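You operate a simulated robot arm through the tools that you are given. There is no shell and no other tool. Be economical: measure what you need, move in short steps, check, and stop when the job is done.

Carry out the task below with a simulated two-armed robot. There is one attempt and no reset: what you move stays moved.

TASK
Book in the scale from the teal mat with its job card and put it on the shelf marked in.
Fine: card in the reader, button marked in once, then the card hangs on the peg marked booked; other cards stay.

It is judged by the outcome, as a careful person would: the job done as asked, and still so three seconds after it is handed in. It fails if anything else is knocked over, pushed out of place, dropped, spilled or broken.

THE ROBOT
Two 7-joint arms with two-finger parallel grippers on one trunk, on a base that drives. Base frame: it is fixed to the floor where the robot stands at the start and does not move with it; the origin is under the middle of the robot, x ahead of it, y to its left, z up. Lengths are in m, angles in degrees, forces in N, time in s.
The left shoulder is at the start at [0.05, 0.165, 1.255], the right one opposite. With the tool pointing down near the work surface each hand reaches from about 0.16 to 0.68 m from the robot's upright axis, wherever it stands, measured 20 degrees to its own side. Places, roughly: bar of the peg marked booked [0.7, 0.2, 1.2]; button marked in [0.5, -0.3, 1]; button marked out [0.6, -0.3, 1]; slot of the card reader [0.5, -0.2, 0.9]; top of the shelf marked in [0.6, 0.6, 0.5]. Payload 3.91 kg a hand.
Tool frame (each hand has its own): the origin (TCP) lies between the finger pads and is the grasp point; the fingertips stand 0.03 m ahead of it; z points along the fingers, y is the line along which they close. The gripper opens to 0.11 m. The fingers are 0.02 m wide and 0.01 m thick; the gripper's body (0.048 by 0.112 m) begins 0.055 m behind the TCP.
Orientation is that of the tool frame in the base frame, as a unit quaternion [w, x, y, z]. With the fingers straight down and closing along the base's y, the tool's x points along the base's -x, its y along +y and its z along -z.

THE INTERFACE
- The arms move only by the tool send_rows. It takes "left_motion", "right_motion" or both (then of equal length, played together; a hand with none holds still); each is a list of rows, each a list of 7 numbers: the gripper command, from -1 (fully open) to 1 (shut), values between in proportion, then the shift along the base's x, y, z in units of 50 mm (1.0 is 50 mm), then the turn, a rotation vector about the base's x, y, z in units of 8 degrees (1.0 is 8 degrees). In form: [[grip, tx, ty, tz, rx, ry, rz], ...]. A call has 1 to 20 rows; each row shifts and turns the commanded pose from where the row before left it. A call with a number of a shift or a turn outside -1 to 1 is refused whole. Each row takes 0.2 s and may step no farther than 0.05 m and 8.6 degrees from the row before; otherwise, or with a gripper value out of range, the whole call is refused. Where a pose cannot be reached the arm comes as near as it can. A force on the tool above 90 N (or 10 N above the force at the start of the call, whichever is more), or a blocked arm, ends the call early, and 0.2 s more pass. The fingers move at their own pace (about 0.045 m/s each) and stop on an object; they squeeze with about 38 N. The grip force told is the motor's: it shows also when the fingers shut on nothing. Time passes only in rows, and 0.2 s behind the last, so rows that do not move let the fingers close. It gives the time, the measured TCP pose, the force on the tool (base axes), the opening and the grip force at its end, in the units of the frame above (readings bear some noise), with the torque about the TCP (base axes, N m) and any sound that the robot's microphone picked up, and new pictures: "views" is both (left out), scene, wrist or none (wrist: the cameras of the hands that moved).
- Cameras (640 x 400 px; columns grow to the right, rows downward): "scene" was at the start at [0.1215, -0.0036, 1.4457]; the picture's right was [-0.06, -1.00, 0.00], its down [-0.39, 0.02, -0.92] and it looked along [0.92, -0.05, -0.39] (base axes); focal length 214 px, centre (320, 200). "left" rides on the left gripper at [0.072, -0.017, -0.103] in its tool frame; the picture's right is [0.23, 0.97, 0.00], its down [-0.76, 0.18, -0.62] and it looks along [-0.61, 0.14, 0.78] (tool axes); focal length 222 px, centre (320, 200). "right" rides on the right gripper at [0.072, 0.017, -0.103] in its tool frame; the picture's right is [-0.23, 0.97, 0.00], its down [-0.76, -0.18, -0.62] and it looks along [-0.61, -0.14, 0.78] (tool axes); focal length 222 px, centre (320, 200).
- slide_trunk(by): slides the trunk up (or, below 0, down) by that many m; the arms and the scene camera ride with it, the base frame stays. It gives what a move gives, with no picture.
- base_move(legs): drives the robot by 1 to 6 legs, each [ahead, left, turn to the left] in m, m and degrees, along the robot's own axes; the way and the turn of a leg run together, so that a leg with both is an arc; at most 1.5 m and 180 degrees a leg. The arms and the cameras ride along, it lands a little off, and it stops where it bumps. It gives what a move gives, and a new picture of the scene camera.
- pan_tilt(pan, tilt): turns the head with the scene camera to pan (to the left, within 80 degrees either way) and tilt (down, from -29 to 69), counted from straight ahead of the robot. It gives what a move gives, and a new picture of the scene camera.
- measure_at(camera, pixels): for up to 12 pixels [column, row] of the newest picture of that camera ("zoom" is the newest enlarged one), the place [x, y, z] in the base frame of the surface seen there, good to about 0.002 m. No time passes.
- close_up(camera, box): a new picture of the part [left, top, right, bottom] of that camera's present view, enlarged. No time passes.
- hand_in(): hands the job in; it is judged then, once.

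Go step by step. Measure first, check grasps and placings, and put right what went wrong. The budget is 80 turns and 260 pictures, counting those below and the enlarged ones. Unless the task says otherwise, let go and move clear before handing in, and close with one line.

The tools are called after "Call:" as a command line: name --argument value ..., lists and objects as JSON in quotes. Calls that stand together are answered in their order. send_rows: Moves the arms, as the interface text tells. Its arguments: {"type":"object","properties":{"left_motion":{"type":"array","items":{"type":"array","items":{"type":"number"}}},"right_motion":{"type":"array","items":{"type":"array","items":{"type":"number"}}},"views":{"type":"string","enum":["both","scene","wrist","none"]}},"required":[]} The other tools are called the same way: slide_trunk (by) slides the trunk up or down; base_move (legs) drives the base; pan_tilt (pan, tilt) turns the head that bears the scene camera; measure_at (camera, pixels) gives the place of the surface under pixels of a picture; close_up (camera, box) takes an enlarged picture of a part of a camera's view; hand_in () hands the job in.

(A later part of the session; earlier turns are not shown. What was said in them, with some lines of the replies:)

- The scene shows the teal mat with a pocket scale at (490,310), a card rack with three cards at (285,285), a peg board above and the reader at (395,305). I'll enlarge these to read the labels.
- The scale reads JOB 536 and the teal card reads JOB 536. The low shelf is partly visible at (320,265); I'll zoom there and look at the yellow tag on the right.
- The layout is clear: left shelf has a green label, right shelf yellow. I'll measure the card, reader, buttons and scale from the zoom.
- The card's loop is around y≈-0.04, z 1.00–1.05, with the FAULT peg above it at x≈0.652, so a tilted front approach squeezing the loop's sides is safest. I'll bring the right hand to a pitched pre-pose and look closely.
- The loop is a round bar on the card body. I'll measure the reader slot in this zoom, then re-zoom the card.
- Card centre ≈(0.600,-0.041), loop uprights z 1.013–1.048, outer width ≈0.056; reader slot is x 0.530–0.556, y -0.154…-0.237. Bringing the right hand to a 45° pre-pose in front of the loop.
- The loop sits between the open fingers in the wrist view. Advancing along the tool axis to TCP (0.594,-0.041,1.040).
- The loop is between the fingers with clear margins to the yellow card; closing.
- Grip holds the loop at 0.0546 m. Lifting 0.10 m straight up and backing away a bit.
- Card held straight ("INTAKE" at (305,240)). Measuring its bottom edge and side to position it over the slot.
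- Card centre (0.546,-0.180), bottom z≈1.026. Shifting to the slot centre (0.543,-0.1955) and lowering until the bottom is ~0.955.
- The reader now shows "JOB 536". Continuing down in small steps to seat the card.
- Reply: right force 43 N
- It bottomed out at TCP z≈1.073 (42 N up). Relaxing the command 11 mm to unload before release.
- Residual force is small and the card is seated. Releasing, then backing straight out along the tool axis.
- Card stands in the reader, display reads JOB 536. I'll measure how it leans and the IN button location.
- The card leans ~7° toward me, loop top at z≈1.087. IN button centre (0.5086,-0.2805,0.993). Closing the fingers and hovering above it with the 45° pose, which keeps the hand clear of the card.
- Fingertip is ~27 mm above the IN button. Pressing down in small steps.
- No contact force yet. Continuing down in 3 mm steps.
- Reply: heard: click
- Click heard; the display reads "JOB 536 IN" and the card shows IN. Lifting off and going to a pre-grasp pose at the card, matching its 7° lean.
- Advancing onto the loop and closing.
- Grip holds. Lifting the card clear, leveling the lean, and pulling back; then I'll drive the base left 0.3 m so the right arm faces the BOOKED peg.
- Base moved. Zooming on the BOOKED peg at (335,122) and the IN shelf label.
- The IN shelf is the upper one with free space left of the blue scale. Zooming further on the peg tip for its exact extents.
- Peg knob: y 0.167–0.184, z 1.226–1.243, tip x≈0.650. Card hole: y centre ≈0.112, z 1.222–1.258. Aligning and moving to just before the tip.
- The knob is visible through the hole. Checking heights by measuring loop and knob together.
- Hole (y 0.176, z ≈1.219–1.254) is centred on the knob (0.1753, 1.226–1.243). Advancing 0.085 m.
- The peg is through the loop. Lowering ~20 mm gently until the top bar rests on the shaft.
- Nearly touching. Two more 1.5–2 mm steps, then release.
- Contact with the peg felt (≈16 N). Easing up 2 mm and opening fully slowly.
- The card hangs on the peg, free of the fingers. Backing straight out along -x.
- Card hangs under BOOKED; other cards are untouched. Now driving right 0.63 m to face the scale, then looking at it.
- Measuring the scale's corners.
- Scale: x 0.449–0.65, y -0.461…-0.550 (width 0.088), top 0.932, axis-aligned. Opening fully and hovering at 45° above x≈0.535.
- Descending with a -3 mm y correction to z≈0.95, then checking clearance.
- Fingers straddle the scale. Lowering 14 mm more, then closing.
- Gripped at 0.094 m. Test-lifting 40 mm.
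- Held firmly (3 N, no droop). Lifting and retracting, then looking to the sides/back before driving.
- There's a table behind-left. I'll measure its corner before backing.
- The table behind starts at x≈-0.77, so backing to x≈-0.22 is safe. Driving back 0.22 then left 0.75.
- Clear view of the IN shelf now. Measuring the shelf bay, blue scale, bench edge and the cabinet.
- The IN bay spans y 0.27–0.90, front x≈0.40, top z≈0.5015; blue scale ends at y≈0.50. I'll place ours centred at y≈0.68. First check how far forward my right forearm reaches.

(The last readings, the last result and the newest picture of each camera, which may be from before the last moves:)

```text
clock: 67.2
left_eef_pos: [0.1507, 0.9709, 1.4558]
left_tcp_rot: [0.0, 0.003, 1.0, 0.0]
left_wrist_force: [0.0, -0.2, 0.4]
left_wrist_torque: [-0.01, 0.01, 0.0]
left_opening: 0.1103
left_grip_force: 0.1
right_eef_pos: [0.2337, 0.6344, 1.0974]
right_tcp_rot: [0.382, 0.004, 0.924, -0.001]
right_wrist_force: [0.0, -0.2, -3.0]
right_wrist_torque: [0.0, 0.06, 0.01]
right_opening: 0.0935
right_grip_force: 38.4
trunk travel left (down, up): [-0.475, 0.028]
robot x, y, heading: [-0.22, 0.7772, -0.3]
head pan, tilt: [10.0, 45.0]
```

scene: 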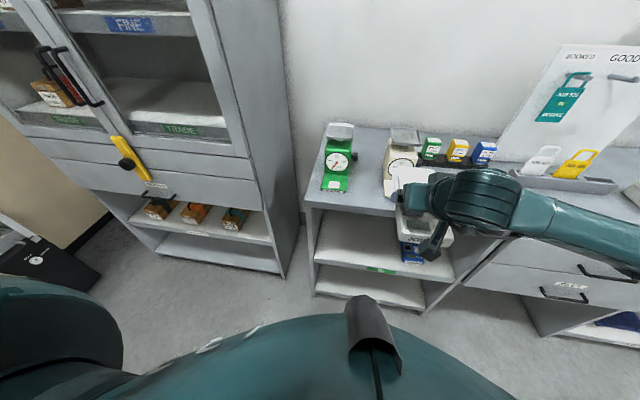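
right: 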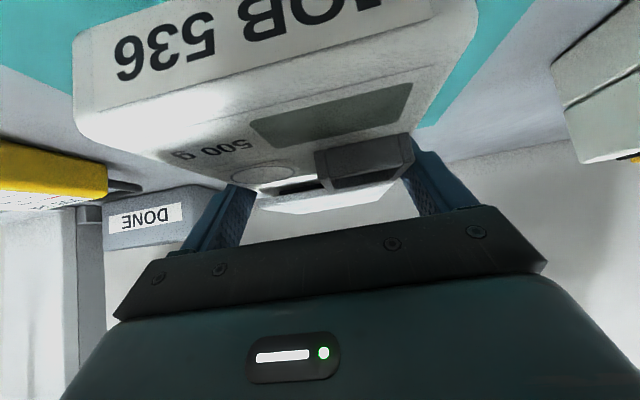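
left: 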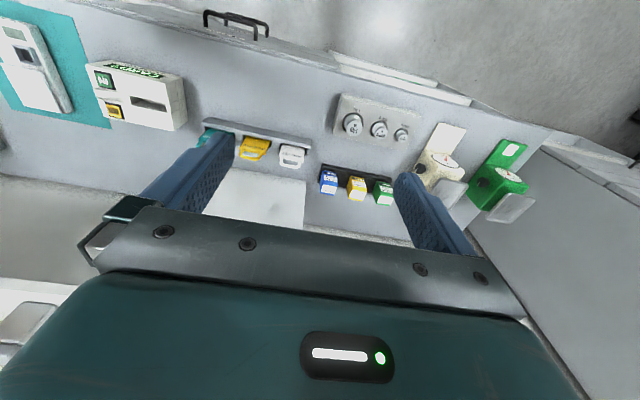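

Forearm is well back (x≈0.09). Pulling the arm back 45 mm, shifting y to 0.68, then lowering the trunk 0.45.

Call:
send_rows --right_motion '[[1, -0.45, 0.45, 0, 0, 0, 0], [1, -0.45, 0.45, 0, 0, 0, 0], [1, 0, 0, 0, 0, 0, 0]]' --views "none"

Call:
slide_trunk --by -0.45

Call:
pan_tilt --pan -5 --tilt 35

```text
clock: 68.0
left_eef_pos: [0.1511, 0.9701, 1.4558]
left_tcp_rot: [0.001, 0.003, 1.0, 0.0]
left_wrist_force: [-0.3, -0.4, -0.3]
left_wrist_torque: [0.01, 0.0, 0.0]
left_opening: 0.1099
left_grip_force: 0.1
right_eef_pos: [0.1897, 0.6802, 1.0957]
right_tcp_rot: [0.381, 0.003, 0.924, -0.001]
right_wrist_force: [0.3, 0.5, -3.4]
right_wrist_torque: [-0.01, 0.08, -0.02]
right_opening: 0.0938
right_grip_force: 38.3
trunk travel left (down, up): [-0.475, 0.028]
robot x, y, heading: [-0.2192, 0.7816, -0.5]
head pan, tilt: [10.0, 45.0]
```

```text
refused: -0.45 is not a number from -0.4 to 0.4
```

```text
clock: 68.7
left_eef_pos: [0.1508, 0.9702, 1.4564]
left_tcp_rot: [0.0, 0.003, 1.0, -0.001]
left_wrist_force: [0.5, 0.2, -0.5]
left_wrist_torque: [0.0, -0.02, 0.02]
left_opening: 0.11
left_grip_force: 0.0
right_eef_pos: [0.1898, 0.6792, 1.0977]
right_tcp_rot: [0.382, 0.004, 0.924, -0.001]
right_wrist_force: [-0.9, 0.0, -3.8]
right_wrist_torque: [-0.02, 0.05, 0.0]
right_opening: 0.0936
right_grip_force: 38.3
trunk travel left (down, up): [-0.475, 0.028]
robot x, y, heading: [-0.2199, 0.7746, -0.6]
head pan, tilt: [-5.0, 35.0]
```

scene: 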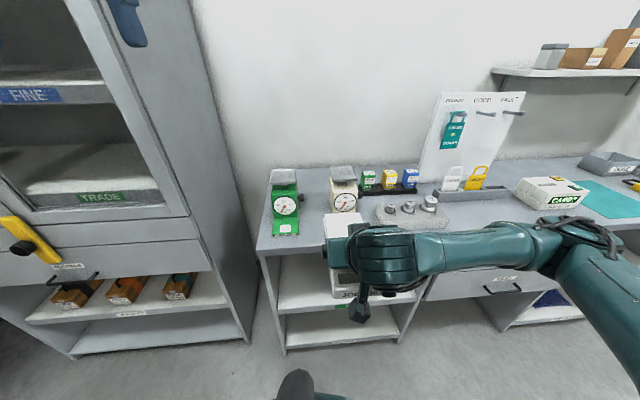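

Trunk limit is 0.4 per call. Checking the elbow's forward extent before lowering.

Call:
measure_at --camera "scene" --pixels '[[590, 230], [610, 245], [560, 220], [480, 240], [330, 225], [420, 235], [355, 290], [600, 300]]'

```text
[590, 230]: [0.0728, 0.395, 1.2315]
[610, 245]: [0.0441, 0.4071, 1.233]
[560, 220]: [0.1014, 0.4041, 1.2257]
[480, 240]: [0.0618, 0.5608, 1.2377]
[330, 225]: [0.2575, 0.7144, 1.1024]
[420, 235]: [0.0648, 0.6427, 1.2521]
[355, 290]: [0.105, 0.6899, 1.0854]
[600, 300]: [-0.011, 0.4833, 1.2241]
```

All of the arm is at x<0.11, the scale rear near x≈0.31, clear of the bench edge at 0.385. Lowering the trunk 0.4.

Call:
slide_trunk --by -0.4

Call:
pan_tilt --pan -5 --tilt 30

```text
clock: 72.5
left_eef_pos: [0.15, 0.9713, 1.0564]
left_tcp_rot: [0.001, 0.004, 1.0, 0.0]
left_wrist_force: [-0.2, -0.8, -0.4]
left_wrist_torque: [0.01, -0.01, -0.03]
left_opening: 0.11
left_grip_force: 0.2
right_eef_pos: [0.1893, 0.6785, 0.6967]
right_tcp_rot: [0.382, 0.003, 0.924, -0.002]
right_wrist_force: [0.6, -0.1, -3.1]
right_wrist_torque: [-0.03, 0.05, -0.01]
right_opening: 0.0937
right_grip_force: 37.4
trunk travel left (down, up): [-0.075, 0.428]
robot x, y, heading: [-0.2155, 0.781, -0.8]
head pan, tilt: [-5.0, 35.0]
```

```text
clock: 73.2
left_eef_pos: [0.1499, 0.9708, 1.0567]
left_tcp_rot: [0.0, 0.003, 1.0, -0.001]
left_wrist_force: [0.1, 0.0, 0.8]
left_wrist_torque: [0.0, 0.01, -0.02]
left_opening: 0.1101
left_grip_force: 0.0
right_eef_pos: [0.1887, 0.6794, 0.6947]
right_tcp_rot: [0.382, 0.004, 0.924, -0.001]
right_wrist_force: [-0.6, 0.2, -3.3]
right_wrist_torque: [0.01, 0.04, 0.03]
right_opening: 0.0938
right_grip_force: 38.1
trunk travel left (down, up): [-0.075, 0.428]
robot x, y, heading: [-0.2176, 0.7782, -0.4]
head pan, tilt: [-5.0, 30.0]
```

scene: 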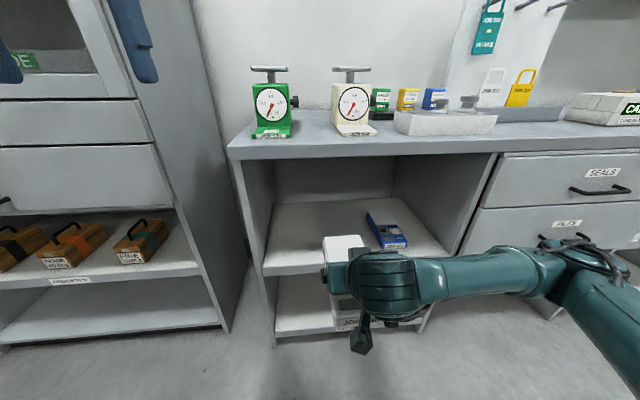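

Scale is in front of the bay, to the left of the blue one in y. Lowering the hand to z≈0.59 and raising the left hand out of the way, then driving forward 0.15.

Call:
send_rows --right_motion '[[1, 0, 0, -0.53, 0, 0, 0], [1, 0, 0, -0.53, 0, 0, 0], [1, 0, 0, -0.53, 0, 0, 0], [1, 0, 0, -0.53, 0, 0, 0], [1, 0, 0, 0, 0, 0, 0]]' --left_motion '[[-1, -0.2, 0, 0.8, 0, 0, 0], [-1, -0.2, 0, 0.8, 0, 0, 0], [-1, -0.2, 0, 0.8, 0, 0, 0], [-1, -0.2, 0, 0.8, 0, 0, 0], [-1, 0, 0, 0, 0, 0, 0]]' --views "none"

Call:
base_move --legs '[[0.14, 0, 0.5]]'

```text
clock: 74.4
left_eef_pos: [0.145, 0.9624, 1.105]
left_tcp_rot: [0.001, 0.004, 1.0, 0.001]
left_wrist_force: [0.0, -0.1, 0.0]
left_wrist_torque: [0.01, 0.02, -0.01]
left_opening: 0.11
left_grip_force: 0.0
left hand out of reach, approached as far as the arm can: row 2, 3, 4
right_eef_pos: [0.1907, 0.6811, 0.59]
right_tcp_rot: [0.382, 0.004, 0.924, -0.002]
right_wrist_force: [0.5, 0.0, -3.7]
right_wrist_torque: [0.03, 0.08, -0.01]
right_opening: 0.0936
right_grip_force: 37.5
trunk travel left (down, up): [-0.075, 0.428]
robot x, y, heading: [-0.2198, 0.7791, -0.2]
head pan, tilt: [-5.0, 30.0]
```

```text
clock: 75.7
left_eef_pos: [0.283, 0.9632, 1.1066]
left_tcp_rot: [0.001, 0.0, 1.0, -0.001]
left_wrist_force: [0.5, 0.5, 0.6]
left_wrist_torque: [0.0, -0.01, 0.01]
left_opening: 0.11
left_grip_force: 0.1
right_eef_pos: [0.3295, 0.6806, 0.5915]
right_tcp_rot: [0.382, 0.001, 0.924, 0.0]
right_wrist_force: [-0.2, 0.1, -3.0]
right_wrist_torque: [0.02, 0.07, 0.05]
right_opening: 0.0938
right_grip_force: 38.1
trunk travel left (down, up): [-0.075, 0.428]
robot x, y, heading: [-0.0825, 0.7793, 0.2]
head pan, tilt: [-5.0, 30.0]
```

scene: 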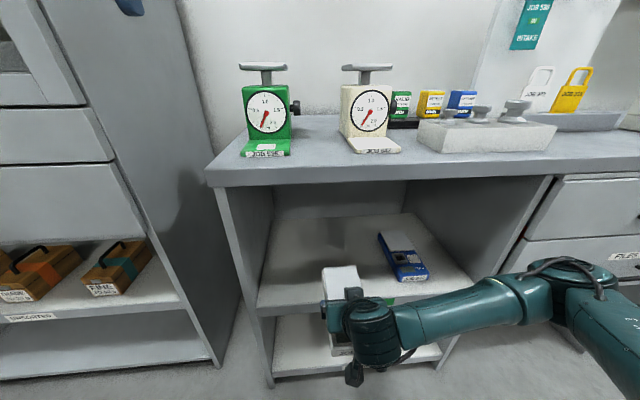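

Good. Advancing the arm 0.10 into the bay, then checking clearances.

Call:
send_rows --right_motion '[[1, 0.5, 0, 0, 0, 0, 0], [1, 0.5, 0, 0, 0, 0, 0], [1, 0.5, 0, 0, 0, 0, 0], [1, 0.5, 0, 0, 0, 0, 0], [1, 0, 0, 0, 0, 0, 0]]'

Call:
measure_at --camera "scene" --pixels '[[560, 260], [580, 265], [540, 285], [350, 300], [370, 310], [345, 270], [410, 270], [450, 310]]'

```text
clock: 76.9
left_eef_pos: [0.2834, 0.964, 1.1055]
left_tcp_rot: [0.001, 0.001, 1.0, -0.001]
left_wrist_force: [0.0, -0.8, 0.0]
left_wrist_torque: [0.0, 0.02, 0.01]
left_opening: 0.1097
left_grip_force: 0.1
right_eef_pos: [0.4294, 0.6833, 0.5902]
right_tcp_rot: [0.381, 0.001, 0.924, 0.0]
right_wrist_force: [0.2, 0.1, -3.6]
right_wrist_torque: [0.01, 0.07, -0.03]
right_opening: 0.0937
right_grip_force: 37.8
trunk travel left (down, up): [-0.075, 0.428]
robot x, y, heading: [-0.0806, 0.7814, -0.2]
head pan, tilt: [-5.0, 30.0]
```

scene: 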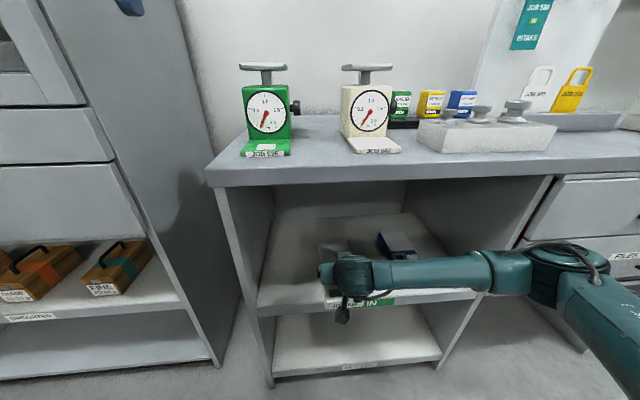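
right: 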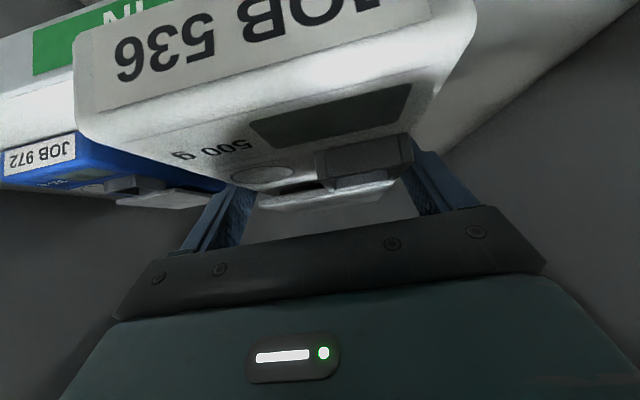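

```text
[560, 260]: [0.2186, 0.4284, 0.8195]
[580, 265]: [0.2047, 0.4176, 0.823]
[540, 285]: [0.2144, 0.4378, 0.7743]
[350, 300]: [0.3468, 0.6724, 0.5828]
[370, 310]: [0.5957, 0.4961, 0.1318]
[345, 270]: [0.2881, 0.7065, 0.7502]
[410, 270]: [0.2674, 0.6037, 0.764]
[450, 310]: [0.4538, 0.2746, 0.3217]
```

Elbow at x≈0.22, wrist top at z≈0.75, below the bench underside. Advancing a further 0.08 m.

Call:
send_rows --right_motion '[[1, 0.4, 0, 0, 0, 0, 0], [1, 0.4, 0, 0, 0, 0, 0], [1, 0.4, 0, 0, 0, 0, 0], [1, 0.42, 0, 0, 0, 0, 0], [1, 0, 0, 0, 0, 0, 0]]'

Call:
close_up --camera "scene" --box '[240, 160, 640, 360]'

Call:
measure_at --camera "scene" --pixels '[[540, 255], [560, 250], [480, 260], [350, 255]]'

```text
clock: 78.1
left_eef_pos: [0.2834, 0.9636, 1.1064]
left_tcp_rot: [0.001, 0.001, 1.0, -0.001]
left_wrist_force: [-0.1, 0.1, 0.3]
left_wrist_torque: [0.01, -0.01, 0.0]
left_opening: 0.1099
left_grip_force: 0.1
right_eef_pos: [0.5108, 0.6804, 0.5879]
right_tcp_rot: [0.381, 0.001, 0.925, 0.001]
right_wrist_force: [1.0, -0.1, -3.7]
right_wrist_torque: [0.01, 0.06, -0.04]
right_opening: 0.0937
right_grip_force: 37.6
trunk travel left (down, up): [-0.075, 0.428]
robot x, y, heading: [-0.084, 0.779, -0.2]
head pan, tilt: [-5.0, 30.0]
```

scene: 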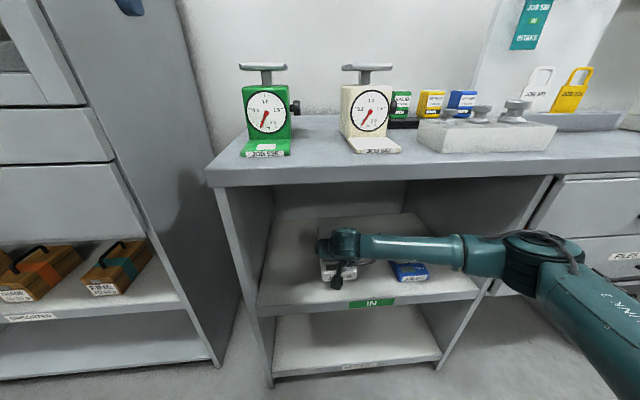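
right: 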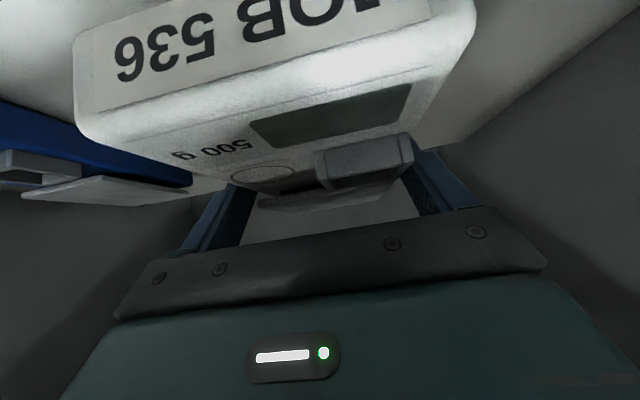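

```text
1.60 times, centred on (440, 260) of scene
```

zoom: 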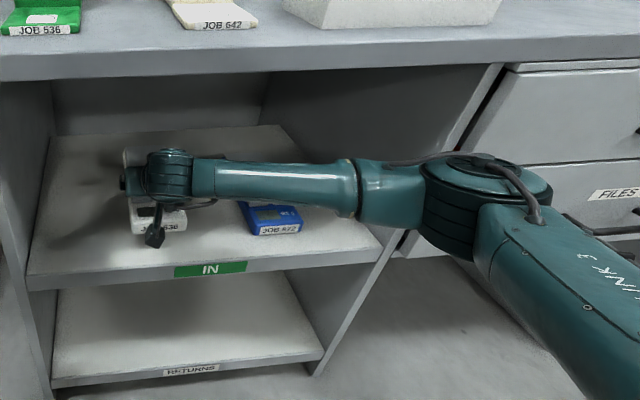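

```text
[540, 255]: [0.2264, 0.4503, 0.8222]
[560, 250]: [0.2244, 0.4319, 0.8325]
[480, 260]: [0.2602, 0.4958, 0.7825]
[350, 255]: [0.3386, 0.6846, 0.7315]
```

Scale sits over the shelf left of the blue one with free clearances. Lowering ~46 mm, then creeping to contact.

Call:
send_rows --right_motion '[[1, 0, 0, -0.3, 0, 0, 0], [1, 0, 0, -0.3, 0, 0, 0], [1, 0, 0, -0.25, 0, 0, 0], [1, 0, 0, -0.08, 0, 0, 0], [1, 0, 0, -0.04, 0, 0, 0], [1, 0, 0, 0, 0, 0, 0]]' --views "wrist"

Call:
close_up --camera "scene" --box '[280, 210, 440, 320]'

```text
clock: 79.5
left_eef_pos: [0.2819, 0.9632, 1.1068]
left_tcp_rot: [0.001, 0.001, 1.0, -0.001]
left_wrist_force: [0.0, -1.0, -0.6]
left_wrist_torque: [0.03, 0.0, 0.01]
left_opening: 0.1101
left_grip_force: 0.1
right_eef_pos: [0.5107, 0.6827, 0.5425]
right_tcp_rot: [0.382, 0.001, 0.924, 0.0]
right_wrist_force: [0.3, 0.7, -3.4]
right_wrist_torque: [-0.02, 0.08, -0.05]
right_opening: 0.0936
right_grip_force: 37.9
trunk travel left (down, up): [-0.075, 0.428]
robot x, y, heading: [-0.0826, 0.7776, -0.0]
head pan, tilt: [-5.0, 30.0]
```

right: 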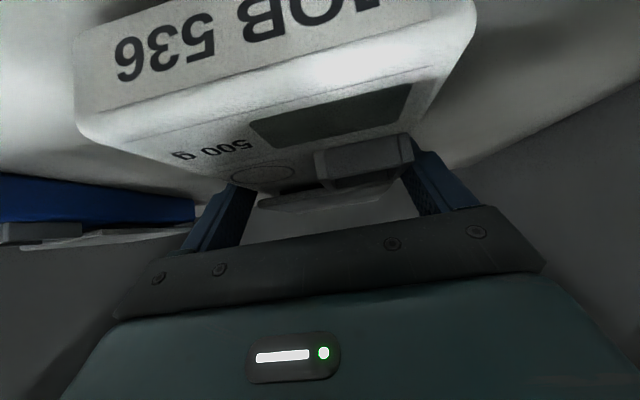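

```text
3.64 times, centred on (360, 265) of scene
```

zoom: 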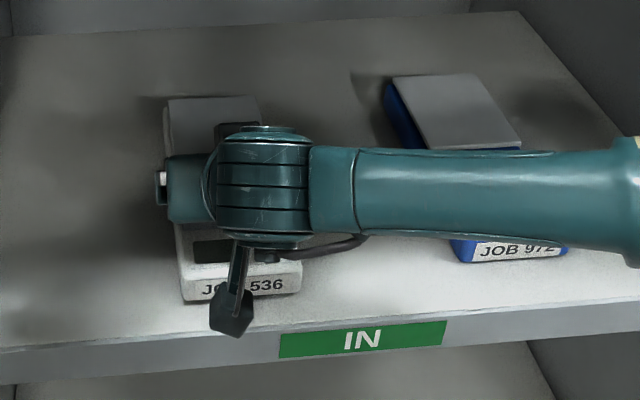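

Just above the shelf. Creeping down in 2 mm steps.

Call:
send_rows --right_motion '[[1, 0, 0, -0.05, 0, 0, 0], [1, 0, 0, -0.05, 0, 0, 0], [1, 0, 0, -0.04, 0, 0, 0], [1, 0, 0, 0, 0, 0, 0]]' --views "none"

```text
clock: 80.5
left_eef_pos: [0.2821, 0.9648, 1.1075]
left_tcp_rot: [0.002, 0.0, 1.0, -0.002]
left_wrist_force: [0.9, 0.0, 0.6]
left_wrist_torque: [0.03, 0.06, -0.01]
left_opening: 0.1101
left_grip_force: 0.1
right_eef_pos: [0.511, 0.6803, 0.5381]
right_tcp_rot: [0.383, 0.0, 0.924, 0.001]
right_wrist_force: [0.1, -0.1, 10.9]
right_wrist_torque: [-0.63, 0.7, 0.01]
right_opening: 0.0935
right_grip_force: 37.8
trunk travel left (down, up): [-0.075, 0.428]
robot x, y, heading: [-0.0847, 0.7776, -0.3]
head pan, tilt: [-5.0, 30.0]
```

Contact (upward ≈14 N net). Releasing now; fingers open to full width, holding still.

Call:
send_rows --right_motion '[[0.6, 0, 0, 0.02, 0, 0, 0], [-0.8, 0, 0, 0, 0, 0, 0], [-1, 0, 0, 0, 0, 0, 0], [-1, 0, 0, 0, 0, 0, 0], [-1, 0, 0, 0, 0, 0, 0]]' --views "wrist"

```text
clock: 81.7
left_eef_pos: [0.2818, 0.9643, 1.1065]
left_tcp_rot: [0.001, 0.0, 1.0, -0.001]
left_wrist_force: [-0.2, -0.6, 0.4]
left_wrist_torque: [0.0, 0.02, -0.02]
left_opening: 0.1099
left_grip_force: 0.1
right_eef_pos: [0.5098, 0.6813, 0.5374]
right_tcp_rot: [0.382, 0.001, 0.924, 0.0]
right_wrist_force: [-0.3, 0.3, -0.5]
right_wrist_torque: [-0.01, 0.01, 0.01]
right_opening: 0.1099
right_grip_force: 0.0
trunk travel left (down, up): [-0.075, 0.428]
robot x, y, heading: [-0.0808, 0.7831, -0.0]
head pan, tilt: [-5.0, 30.0]
```

right: 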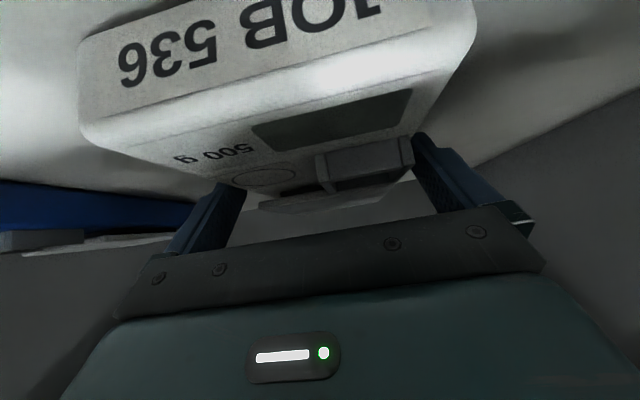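

Released on both sides. Raising 50 mm and backing out of the bay.

Call:
send_rows --right_motion '[[-1, 0, 0, 0.3, 0, 0, 0], [-1, 0, 0, 0.4, 0, 0, 0], [-1, -0.3, 0, 0.3, 0, 0, 0], [-1, -0.7, 0, 0, 0, 0, 0], [-1, -0.7, 0, 0, 0, 0, 0], [-1, -0.7, 0, 0, 0, 0, 0], [-1, -0.7, 0, 0, 0, 0, 0], [-1, -0.7, 0, 0, 0, 0, 0]]'

Call:
base_move --legs '[[-0.2, 0, 0]]'

Call:
close_up --camera "scene" --box '[220, 100, 520, 320]'

```text
clock: 83.5
left_eef_pos: [0.2827, 0.9638, 1.1066]
left_tcp_rot: [0.001, 0.0, 1.0, 0.0]
left_wrist_force: [0.2, -0.5, 0.4]
left_wrist_torque: [-0.02, -0.01, 0.04]
left_opening: 0.1101
left_grip_force: 0.1
right_eef_pos: [0.3182, 0.682, 0.587]
right_tcp_rot: [0.381, 0.001, 0.924, 0.001]
right_wrist_force: [-0.4, 0.8, -0.5]
right_wrist_torque: [-0.01, 0.0, 0.0]
right_opening: 0.11
right_grip_force: 0.1
trunk travel left (down, up): [-0.075, 0.428]
robot x, y, heading: [-0.0815, 0.7774, -0.2]
head pan, tilt: [-5.0, 30.0]
```

scene: 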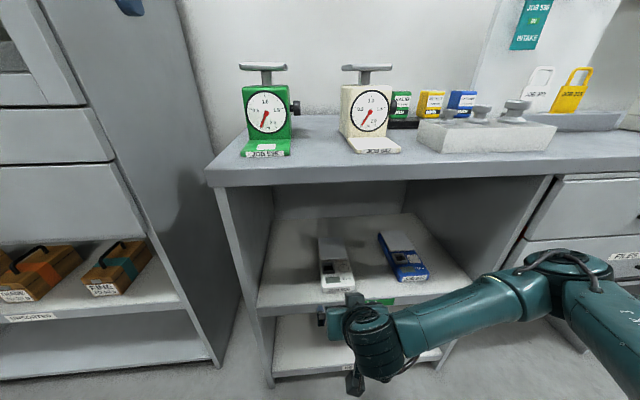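
right: 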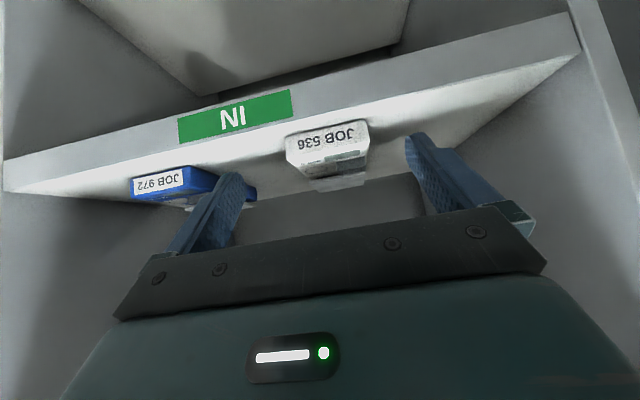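

```text
clock: 85.1
left_eef_pos: [0.0832, 0.9636, 1.106]
left_tcp_rot: [0.001, 0.0, 1.0, 0.0]
left_wrist_force: [0.6, -0.3, 1.1]
left_wrist_torque: [-0.01, -0.01, -0.01]
left_opening: 0.1097
left_grip_force: 0.1
right_eef_pos: [0.1205, 0.6828, 0.5868]
right_tcp_rot: [0.383, 0.001, 0.924, 0.0]
right_wrist_force: [0.3, -0.3, -0.3]
right_wrist_torque: [0.05, 0.0, -0.02]
right_opening: 0.11
right_grip_force: 0.1
trunk travel left (down, up): [-0.075, 0.428]
robot x, y, heading: [-0.2796, 0.7789, 0.1]
head pan, tilt: [-5.0, 30.0]
```

scene: 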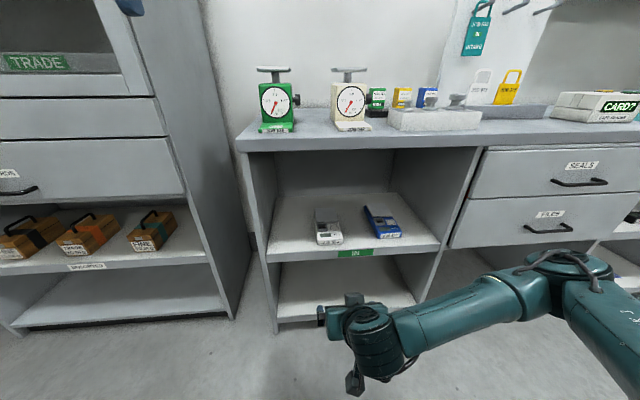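

```text
1.82 times, centred on (370, 210) of scene
```

zoom: 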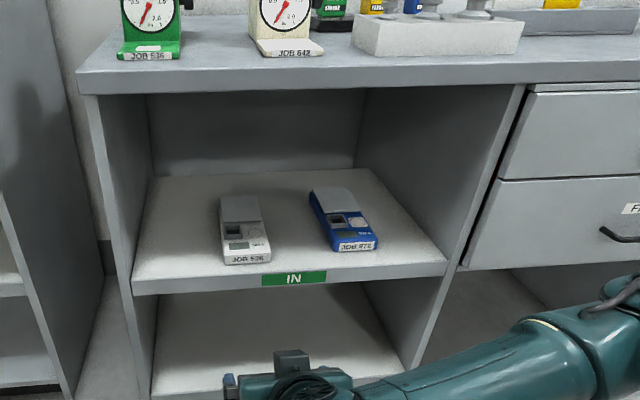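

JOB 536's scale stands flat on the IN shelf at (245,230), with the blue scale untouched. The card still hangs on BOOKED, the other cards are in the rack, and both hands are clear. Handing in.

Call:
hand_in

```text
The job is handed in.
```

The JOB 536 scale from the teal mat is booked in and on the IN shelf. The reader showed "JOB 536 IN" after one press, and the job card hangs on the BOOKED peg; nothing else was disturbed as far as the pictures show.
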